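You operate a simulated robot arm through the tools that you are given. There is no shell and no other tool. Be economical: measure what you need, move in short steps, check, and stop when the job is done.

Carry out the task below with a simulated robot arm. There is one attempt and no reset: what you move stays moved.

JOB
Fetch the yellow foot peg from the top of the shelf cart and set it on top of the gold brass ring.

Only the result counts: the job must be done as asked and must still hold three seconds after the hand-in. Knocking over, shifting, dropping, spilling or breaking anything else fails it.

ROBOT AND FRAMES
A 7-joint arm with a two-finger parallel gripper, fixed in place. Base frame: the origin is at the foot of the arm, x ahead of it, y to its left, z up; the work surface is at about z = 0. Units: m, degrees, N and s.
With the tool pointing down near the work surface it reaches from about 0.22 to 0.58 m from the base axis. Its first joint turns from -66.0 to 66.0 degrees. Payload 2.5 kg.
The TCP is the grasp point between the finger pads, 0.023 m short of the fingertips. In the tool frame z runs along the fingers and y along their closing line. Largest opening 0.094 m; finger width 0.038, thickness 0.01; the body of the gripper, 0.054 by 0.096 m, starts 0.039 m behind the TCP.
Orientation is that of the tool frame in the base frame, as a unit quaternion [w, x, y, z]. With the fingers straight down and closing along the base's y, the tool's x points along the base's -x, its y along +y and its z along -z.

CONTROLS
- The arm moves only by the tool play_rows. Its argument "deltas" is a list of rows, each an object of numbers (a shift or turn left out is 0, a gripper value left out holds the last): "x", "y", "z": the shift along the tool's x, y, z in m; "wx", "wy", "wz": the turn, a rotation vector about the tool's x, y, z in degrees; "hand": the closure, from 0 (fully open) to 1 (shut). In form: [{"x": .., "y": .., "z": .., "wx": .., "wy": .., "wz": .., "hand": ..}, ...]. A call has 1 to 10 rows; each row shifts and turns the commanded pose from where the row before left it, along the tool's axes as they then stand. Each row takes 0.2 s and may step no farther than 0.05 m and 8.6 degrees from the row before; otherwise, or with a gripper value out of range, the whole call is refused. Where a pose cannot be reached the arm comes as near as it can. A force on the tool above 40 N (or 10 N above the force at the start of the call, whichever is more), or a blocked arm, ends the call early, and 0.2 s more pass. The fingers move at their own pace (about 0.108 m/s each) and stop on an object; they squeeze with about 26 N. The grip force told is the motor's: it shows also when the fingers shut on nothing. Time passes only in rows, and 0.2 s behind the last, so rows that do not move let the fingers close. It gives the time, the measured TCP pose, the force on the tool (base axes), the opening and the grip force at its end, in the units of the frame above (readings bear some noise).
- Cameras (640 x 400 px; columns grow to the right, rows downward): "scene" is fixed at [0.1095, -0.398, 0.5572]; the picture's right is [0.90, -0.44, 0.00], its down [-0.20, -0.40, -0.89] and it looks along [0.40, 0.80, -0.45] (base axes); focal length 326 px, centre (320, 200). "wrist" rides on the gripper at [0.086, 0.016, -0.074] in the tool frame; the picture's right is [-0.18, 0.98, 0.00], its down [-0.58, -0.11, -0.81] and it looks along [-0.79, -0.15, 0.59] (tool axes); focal length 243 px, centre (320, 200). There is no depth. A picture from a camera that has moved, and an enlarged one, comes with that camera's place and axes in the base frame and with its lens.
- grab_frame(camera): a new picture of that camera. The clock stands still meanwhile.
- enlarge(camera, box): a new picture of the part [left, top, right, bottom] of that camera's present view, enlarged. The clock stands still meanwhile.
- finish_job(): hands the job in; it is judged then, once.

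Work in short steps. Places have to be worked out from the pictures, the camera data and where the tool is seen: move nearer, look again, correct. Check each grasp and each placing, and mend what went wrong. You have 90 turns and 38 pictures in all, those below and enlarged ones among them. Open the gripper and draw the arm clear of the work before you hand the job in, unless the task says otherwise; then end with one line.

The tools are called after ">>>" as name(argument=value, ...) on one line, values as JSON. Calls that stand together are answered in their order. play_rows: Moves the arm, as the interface text tells. Its arguments: {"type":"object","properties":{"deltas":{"type":"array","items":{"type":"object","properties":{"x":{"type":"number"},"y":{"type":"number"},"z":{"type":"number"},"wx":{"type":"number"},"wy":{"type":"number"},"wz":{"type":"number"},"hand":{"type":"number"}}}}},"required":["deltas"]} The other tools are called the same way: grab_frame (camera) takes a picture; enlarge (camera, box) takes an enlarged picture of a part of a camera's view; finish_job () hands the job in.

At the start:

```text
time_s: 0.0
tool_pos: [0.3245, 0.3172, 0.2967]
ee_rot: [0.001, 0.0, 1.0, 0.001]
contact_force: [0.2, 0.1, 0.0]
gripper_width: 0.0941
grasp_force: 0.0
```

scene: 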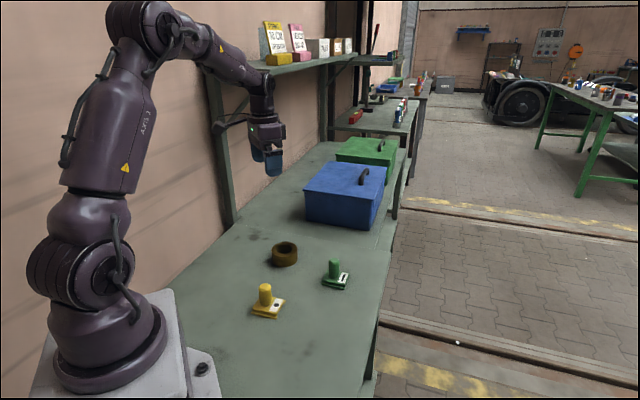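
wrist: 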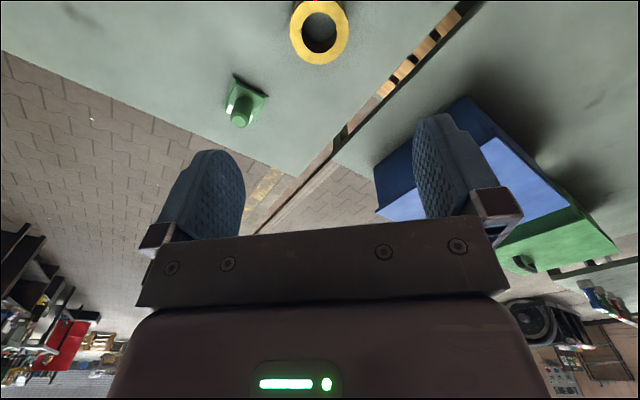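

The yellow peg appears near (0.25, 0.16), the ring near (0.36, 0.32) and the green peg near (0.45, 0.16). I'll zoom in to get the shapes.

>>> enlarge(camera="scene", box=[220, 220, 380, 320])

>>> enlarge(camera="wrist", box=[200, 0, 400, 125])

```text
4.00 times, centred on (300, 270) of scene
camera zoom: at [0.1095, -0.398, 0.5572], right [0.9, -0.44, 0.0], down [-0.2, -0.4, -0.89], along [0.4, 0.8, -0.45], focal length 1304 px, centre (400, -80)
```

zoom: 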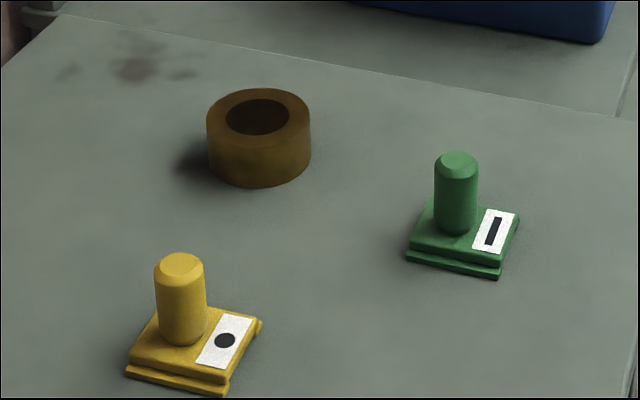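

```text
3.20 times, centred on (300, 62) of wrist
camera zoom: at [0.2373, 0.3334, 0.3716], right [0.18, 0.98, 0.0], down [0.58, -0.11, 0.81], along [0.79, -0.15, -0.59], focal length 776 px, centre (384, 640)
```

zoom: 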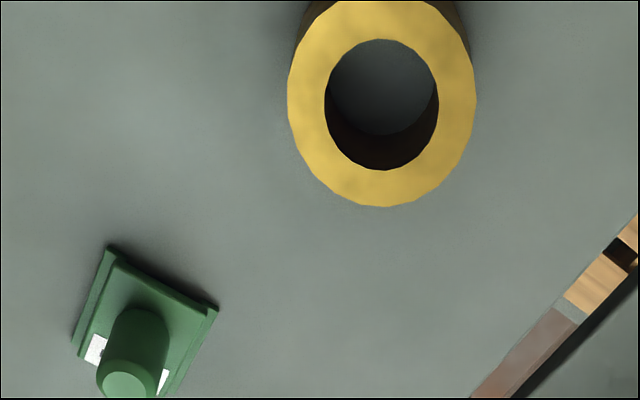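

I judge the yellow stem to be about 29 mm wide at (0.249, 0.153), with its top near z=0.066, on a plate about 55 mm wide. The ring is about 73 mm outside and 44 mm inside. I'll move above the peg at a safe height and look.

>>> play_rows(deltas=[{"x": 0.015, "y": -0.033, "z": 0.016, "hand": 0}, {"x": 0.015, "y": -0.033, "z": 0.016}, {"x": 0.015, "y": -0.033, "z": 0.016}, {"x": 0.015, "y": -0.033, "z": 0.016}, {"x": 0.015, "y": -0.032, "z": 0.016}, {"z": 0.02}, {}])

>>> grab_frame(camera="wrist")

>>> grab_frame(camera="scene")

```text
time_s: 1.6
tool_pos: [0.2478, 0.1516, 0.1971]
ee_rot: [0.0, 0.0, 1.0, 0.0]
contact_force: [1.0, -0.4, 0.6]
gripper_width: 0.094
grasp_force: 0.1
```

```text
33 pictures are left
camera wrist: at [0.1623, 0.1678, 0.2717], right [0.18, 0.98, 0.0], down [0.58, -0.11, 0.81], along [0.79, -0.15, -0.59], focal length 243 px, centre (320, 200)
```

wrist: 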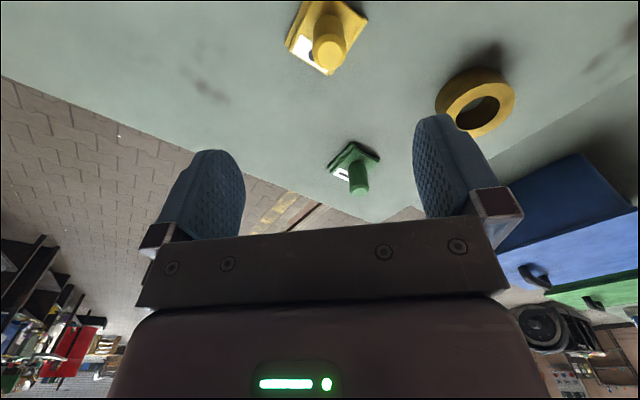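

```text
32 pictures are left
```

scene: 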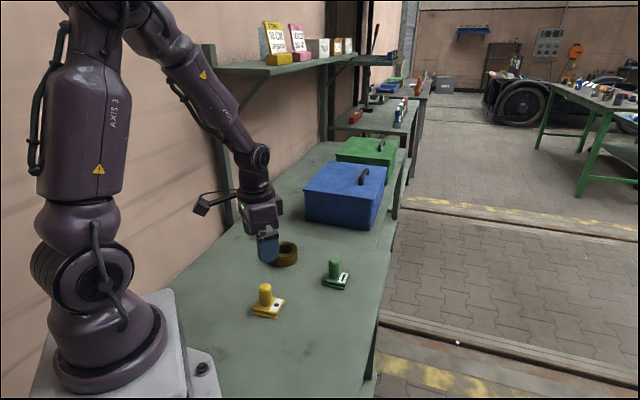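

The stem top is nearly under the TCP, with y around 0.157. I'll zoom in to refine.

>>> enlarge(camera="wrist", box=[270, 0, 398, 80])

>>> enlarge(camera="scene", box=[226, 270, 306, 320])

```text
5.00 times, centred on (334, 40) of wrist
camera zoom: at [0.1623, 0.1678, 0.2717], right [0.18, 0.98, 0.0], down [0.58, -0.11, 0.81], along [0.79, -0.15, -0.59], focal length 1213 px, centre (250, 1000)
```

zoom: 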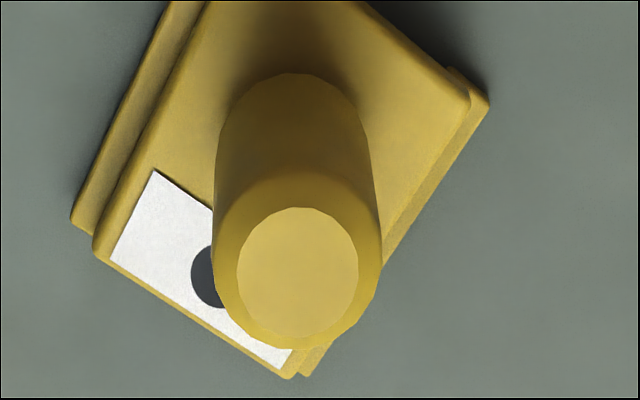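

```text
8.00 times, centred on (266, 295) of scene
camera zoom: at [0.1095, -0.398, 0.5572], right [0.9, -0.44, 0.0], down [-0.2, -0.4, -0.89], along [0.4, 0.8, -0.45], focal length 2608 px, centre (752, -560)
```

zoom: 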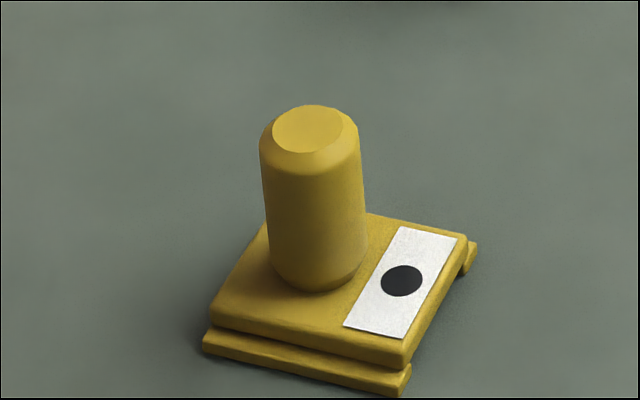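

The stem axis triangulates to (0.250, 0.159) with its top at z≈0.061 and the plate top at about 0.017. The plate centre is at (0.2536, 0.1543). I'll descend to z≈0.047.

>>> play_rows(deltas=[{"x": -0.002, "y": 0.0074, "z": 0.02}, {"z": 0.03}, {"z": 0.03}, {"z": 0.025}, {"z": 0.02}, {"z": 0.015}, {"z": 0.01}, {}])

>>> enlarge(camera="scene", box=[206, 240, 326, 315])

>>> grab_frame(camera="wrist")

```text
time_s: 3.4
tool_pos: [0.2506, 0.1616, 0.0476]
ee_rot: [0.0, 0.0, 1.0, 0.0]
contact_force: [-0.6, 0.7, 0.5]
gripper_width: 0.0939
grasp_force: 0.0
```

```text
5.33 times, centred on (266, 278) of scene
camera zoom: at [0.1095, -0.398, 0.5572], right [0.9, -0.44, 0.0], down [-0.2, -0.4, -0.89], along [0.4, 0.8, -0.45], focal length 1739 px, centre (608, -213)
```

zoom: 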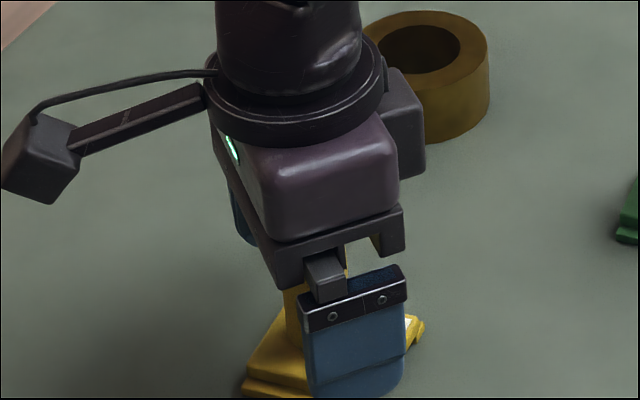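

```text
28 pictures are left
camera wrist: at [0.1637, 0.1771, 0.1218], right [0.18, 0.98, 0.0], down [0.58, -0.11, 0.81], along [0.79, -0.15, -0.59], focal length 243 px, centre (320, 200)
```

wrist: 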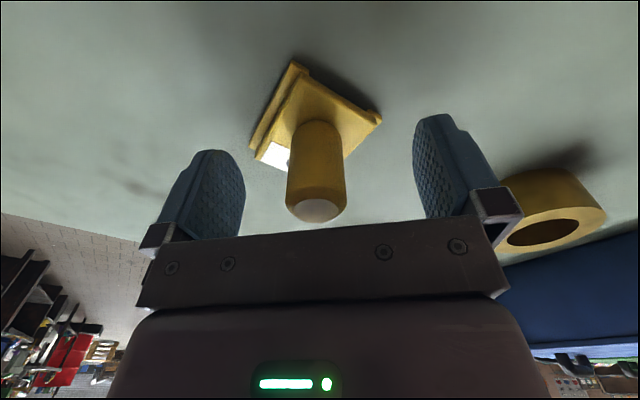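

The stem lies between the fingers, about 1.5 mm off centre. I'll correct y slightly and close.

>>> play_rows(deltas=[{"y": -0.0015}, {"hand": 0.4}, {"hand": 0.6}, {"hand": 0.8}, {"hand": 1}, {}, {}])

>>> grab_frame(camera="wrist")

```text
time_s: 5.0
tool_pos: [0.2507, 0.1612, 0.0471]
ee_rot: [0.0, -0.001, 1.0, 0.0]
contact_force: [0.5, 0.3, 0.3]
gripper_width: 0.027
grasp_force: 26.0
```

```text
27 pictures are left
camera wrist: at [0.1633, 0.1758, 0.122], right [0.18, 0.98, 0.0], down [0.58, -0.11, 0.81], along [0.79, -0.15, -0.59], focal length 243 px, centre (320, 200)
```

wrist: 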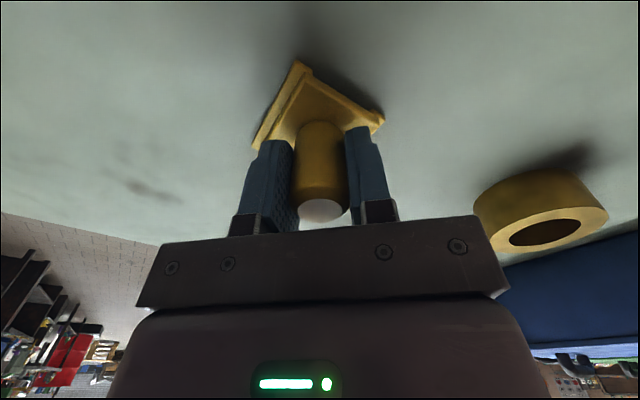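

The grip holds at 27 mm and 26 N. I'll lift straight up and check.

>>> play_rows(deltas=[{"z": -0.01}, {"z": -0.02}, {"z": -0.03}, {"z": -0.03}, {}])

>>> grab_frame(camera="wrist")

>>> enlarge(camera="scene", box=[206, 215, 326, 290])

```text
time_s: 6.2
tool_pos: [0.2508, 0.1603, 0.1367]
ee_rot: [0.001, 0.0, 1.0, 0.001]
contact_force: [-0.2, 0.5, 0.6]
gripper_width: 0.0271
grasp_force: 25.8
```

```text
26 pictures are left
camera wrist: at [0.1631, 0.1758, 0.211], right [0.18, 0.98, 0.0], down [0.58, -0.11, 0.81], along [0.79, -0.15, -0.59], focal length 243 px, centre (320, 200)
```

wrist: 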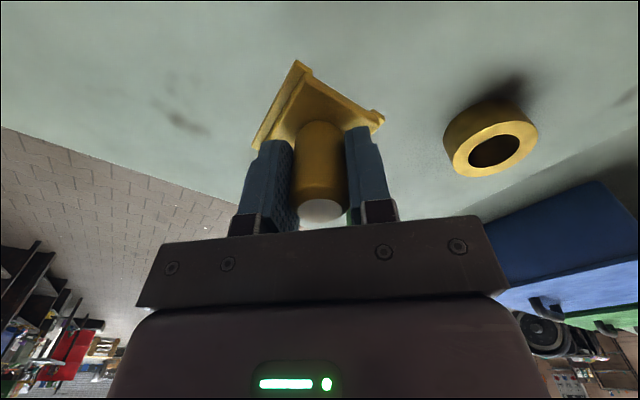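

```text
5.33 times, centred on (266, 252) of scene
camera zoom: at [0.1095, -0.398, 0.5572], right [0.9, -0.44, 0.0], down [-0.2, -0.4, -0.89], along [0.4, 0.8, -0.45], focal length 1739 px, centre (608, -80)
```

zoom: 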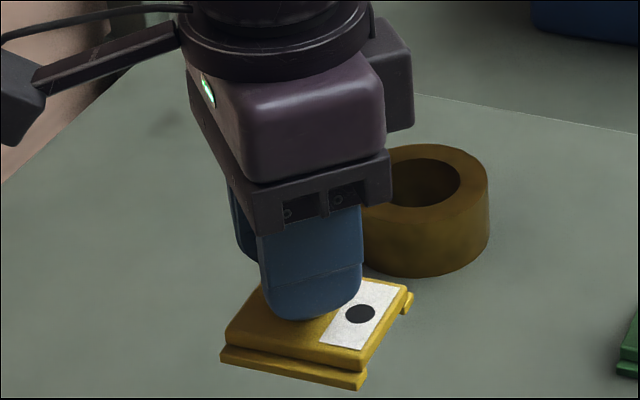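

The peg is held level. I'll carry it at this height to just above the ring, aiming for TCP (0.3495, 0.316), and check alignment.

>>> play_rows(deltas=[{"x": -0.01, "y": 0.016}, {"x": -0.02, "y": 0.031}, {"x": -0.02, "y": 0.031}, {"x": -0.02, "y": 0.031}, {"x": -0.018, "y": 0.03}, {"x": -0.0107, "y": 0.0167}, {}, {}])

>>> grab_frame(camera="wrist")

>>> enlarge(camera="scene", box=[225, 205, 345, 280])

```text
time_s: 8.0
tool_pos: [0.349, 0.3172, 0.1379]
ee_rot: [0.0, -0.001, 1.0, -0.001]
contact_force: [-0.3, -0.4, -0.4]
gripper_width: 0.027
grasp_force: 25.6
```

```text
24 pictures are left
camera wrist: at [0.2633, 0.3327, 0.213], right [0.18, 0.98, 0.0], down [0.58, -0.11, 0.81], along [0.79, -0.15, -0.59], focal length 243 px, centre (320, 200)
```

wrist: 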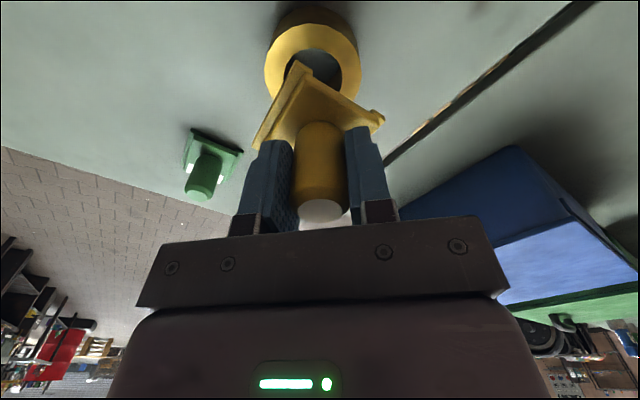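

```text
5.33 times, centred on (285, 242) of scene
camera zoom: at [0.1095, -0.398, 0.5572], right [0.9, -0.44, 0.0], down [-0.2, -0.4, -0.89], along [0.4, 0.8, -0.45], focal length 1739 px, centre (507, -27)
```

zoom: 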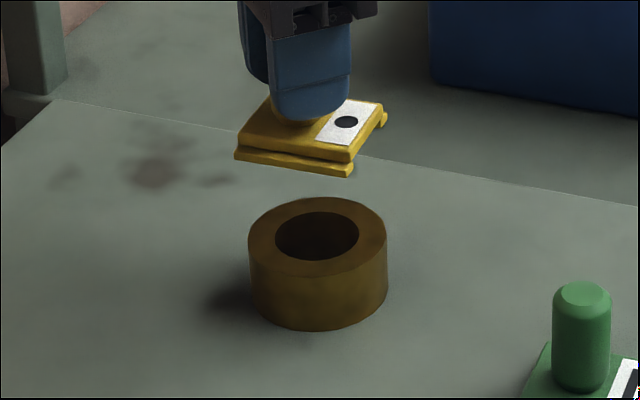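

The plate looks centred over the ring to within a few mm. I'll lower it to about 1 cm above the ring top and re-check, where height error matters less.

>>> play_rows(deltas=[{"z": 0.015}, {"z": 0.018}, {"z": 0.014}, {}, {}])

>>> enlarge(camera="wrist", box=[216, 0, 416, 125])

>>> enlarge(camera="scene", box=[245, 220, 325, 270])

```text
time_s: 9.2
tool_pos: [0.3499, 0.316, 0.0901]
ee_rot: [0.0, 0.0, 1.0, 0.001]
contact_force: [-0.2, -0.1, -0.4]
gripper_width: 0.0269
grasp_force: 26.7
```

```text
3.20 times, centred on (316, 62) of wrist
camera zoom: at [0.2633, 0.3316, 0.1654], right [0.18, 0.98, 0.0], down [0.58, -0.11, 0.81], along [0.79, -0.15, -0.59], focal length 776 px, centre (333, 640)
```

zoom: 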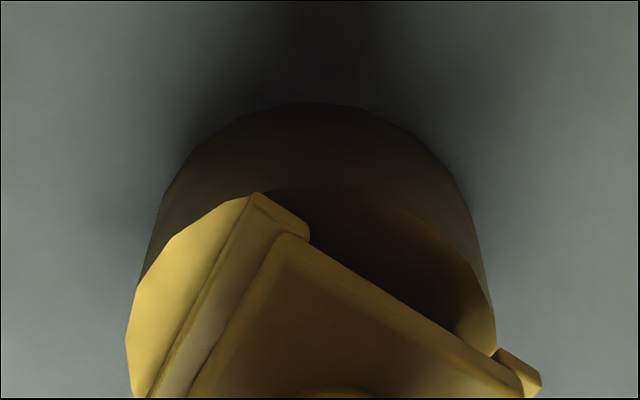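

```text
8.00 times, centred on (285, 245) of scene
camera zoom: at [0.1095, -0.398, 0.5572], right [0.9, -0.44, 0.0], down [-0.2, -0.4, -0.89], along [0.4, 0.8, -0.45], focal length 2608 px, centre (600, -160)
```

zoom: 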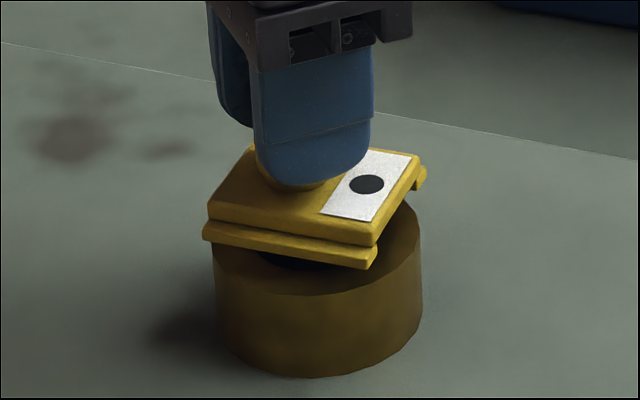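

Both views show the plate centred over the ring, with a gap of about 1 cm. I'll lower gently.

>>> play_rows(deltas=[{"z": 0.003}, {"z": 0.003}, {"z": 0.002}, {}])

>>> enlarge(camera="scene", box=[245, 220, 325, 270])

```text
time_s: 10.2
tool_pos: [0.3503, 0.3156, 0.081]
ee_rot: [0.0, 0.0, 1.0, 0.0]
contact_force: [-0.2, 0.6, -0.2]
gripper_width: 0.0269
grasp_force: 26.7
```

```text
8.00 times, centred on (285, 245) of scene
camera zoom: at [0.1095, -0.398, 0.5572], right [0.9, -0.44, 0.0], down [-0.2, -0.4, -0.89], along [0.4, 0.8, -0.45], focal length 2608 px, centre (600, -160)
```

zoom: 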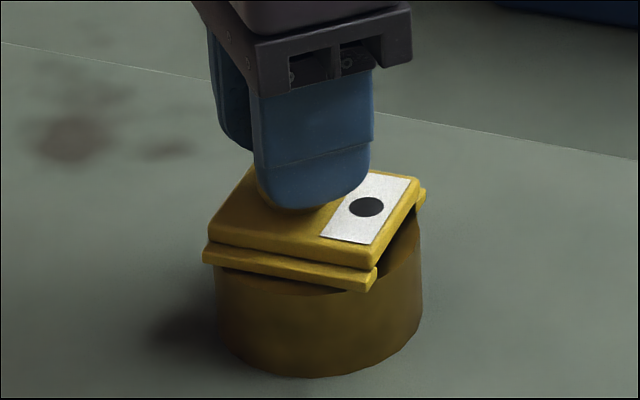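

No contact yet, with about 2 mm remaining and the centres aligned. I'll go down in 1 mm steps.

>>> play_rows(deltas=[{"z": 0.001}, {}, {"z": 0.001}, {}])

>>> play_rows(deltas=[{"z": 0.001}, {}])

```text
time_s: 11.2
tool_pos: [0.349, 0.3163, 0.0808]
ee_rot: [0.002, 0.001, 1.0, 0.001]
contact_force: [-5.1, -3.0, 16.6]
gripper_width: 0.027
grasp_force: 26.0
```

```text
time_s: 11.8
tool_pos: [0.3492, 0.3155, 0.0804]
ee_rot: [0.001, -0.001, 1.0, 0.001]
contact_force: [-2.6, 0.5, 18.6]
gripper_width: 0.0271
grasp_force: 25.9
```

The peg is in firm contact at 18 N. I'll back off slightly to relieve the load and check the picture before releasing.

>>> play_rows(deltas=[{"z": -0.001}, {}, {"z": -0.0007}, {}])

>>> enlarge(camera="scene", box=[245, 220, 325, 270])

>>> enlarge(camera="wrist", box=[216, 0, 416, 125])

```text
time_s: 12.8
tool_pos: [0.3488, 0.3137, 0.0795]
ee_rot: [-0.001, 0.001, 1.0, -0.001]
contact_force: [0.2, 0.8, 2.6]
gripper_width: 0.0272
grasp_force: 26.0
```

```text
8.00 times, centred on (285, 245) of scene
camera zoom: at [0.1095, -0.398, 0.5572], right [0.9, -0.44, 0.0], down [-0.2, -0.4, -0.89], along [0.4, 0.8, -0.45], focal length 2608 px, centre (600, -160)
```

zoom: 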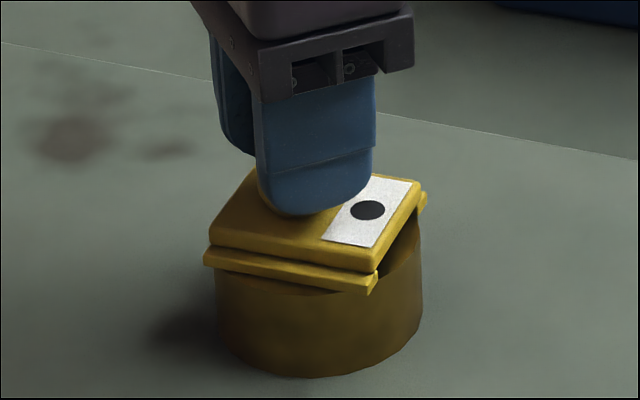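

```text
3.20 times, centred on (316, 62) of wrist
camera zoom: at [0.2631, 0.3304, 0.155], right [0.18, 0.98, 0.0], down [0.58, -0.11, 0.81], along [0.79, -0.15, -0.59], focal length 776 px, centre (333, 640)
```

zoom: 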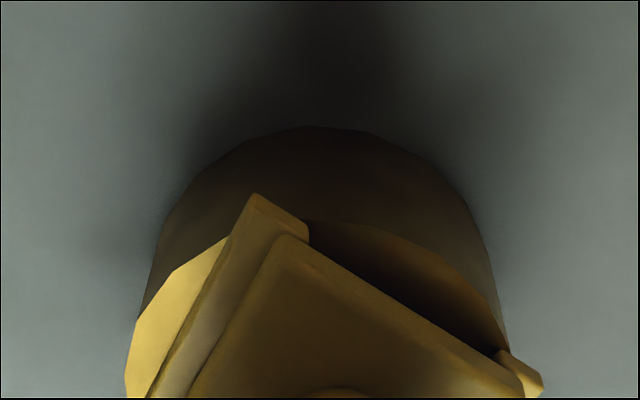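

It is seated and centred with a light 2.6 N load. I'll open the gripper and rise straight up once it is open.

>>> play_rows(deltas=[{"hand": 0.5}, {"hand": 0.2}, {"hand": 0}, {}, {}])

>>> play_rows(deltas=[{"z": -0.01}, {"z": -0.02}, {"z": -0.03}, {"z": -0.04}, {"z": -0.04}, {"x": 0.03}, {"x": 0.04}, {"x": 0.03}, {}])

>>> enlarge(camera="scene", box=[205, 195, 365, 295])

>>> grab_frame(camera="wrist")

```text
time_s: 14.0
tool_pos: [0.3498, 0.3154, 0.0799]
ee_rot: [0.0, -0.001, 1.0, 0.0]
contact_force: [0.2, -0.6, 0.9]
gripper_width: 0.094
grasp_force: 0.1
```

```text
time_s: 16.0
tool_pos: [0.2484, 0.3155, 0.2196]
ee_rot: [0.0, -0.001, 1.0, 0.0]
contact_force: [-0.3, 0.4, -0.1]
gripper_width: 0.0941
grasp_force: 0.0
```

```text
4.00 times, centred on (285, 245) of scene
camera zoom: at [0.1095, -0.398, 0.5572], right [0.9, -0.44, 0.0], down [-0.2, -0.4, -0.89], along [0.4, 0.8, -0.45], focal length 1304 px, centre (460, 20)
```

zoom: 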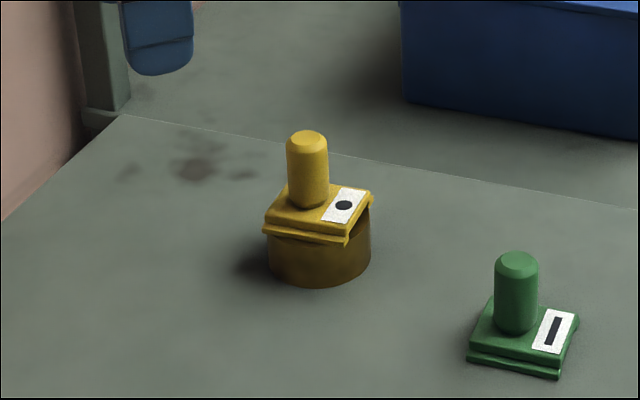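

```text
16 pictures are left
camera wrist: at [0.1625, 0.3315, 0.2953], right [0.18, 0.98, 0.0], down [0.58, -0.11, 0.81], along [0.79, -0.15, -0.59], focal length 243 px, centre (320, 200)
```

wrist: 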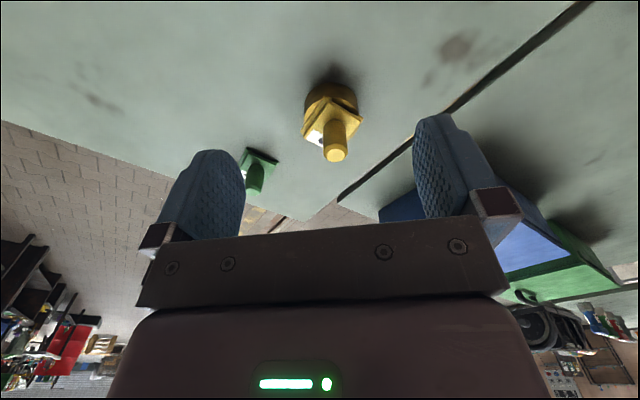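

The peg stands upright and centred on the ring, the arm is clear, and nothing else has moved. I'll hand it in.

>>> finish_job()

```text
The job is handed in.
```

The yellow foot peg is standing upright, centred on top of the gold brass ring. The gripper is open and the arm is clear of the work. In the last pictures nothing else had moved.
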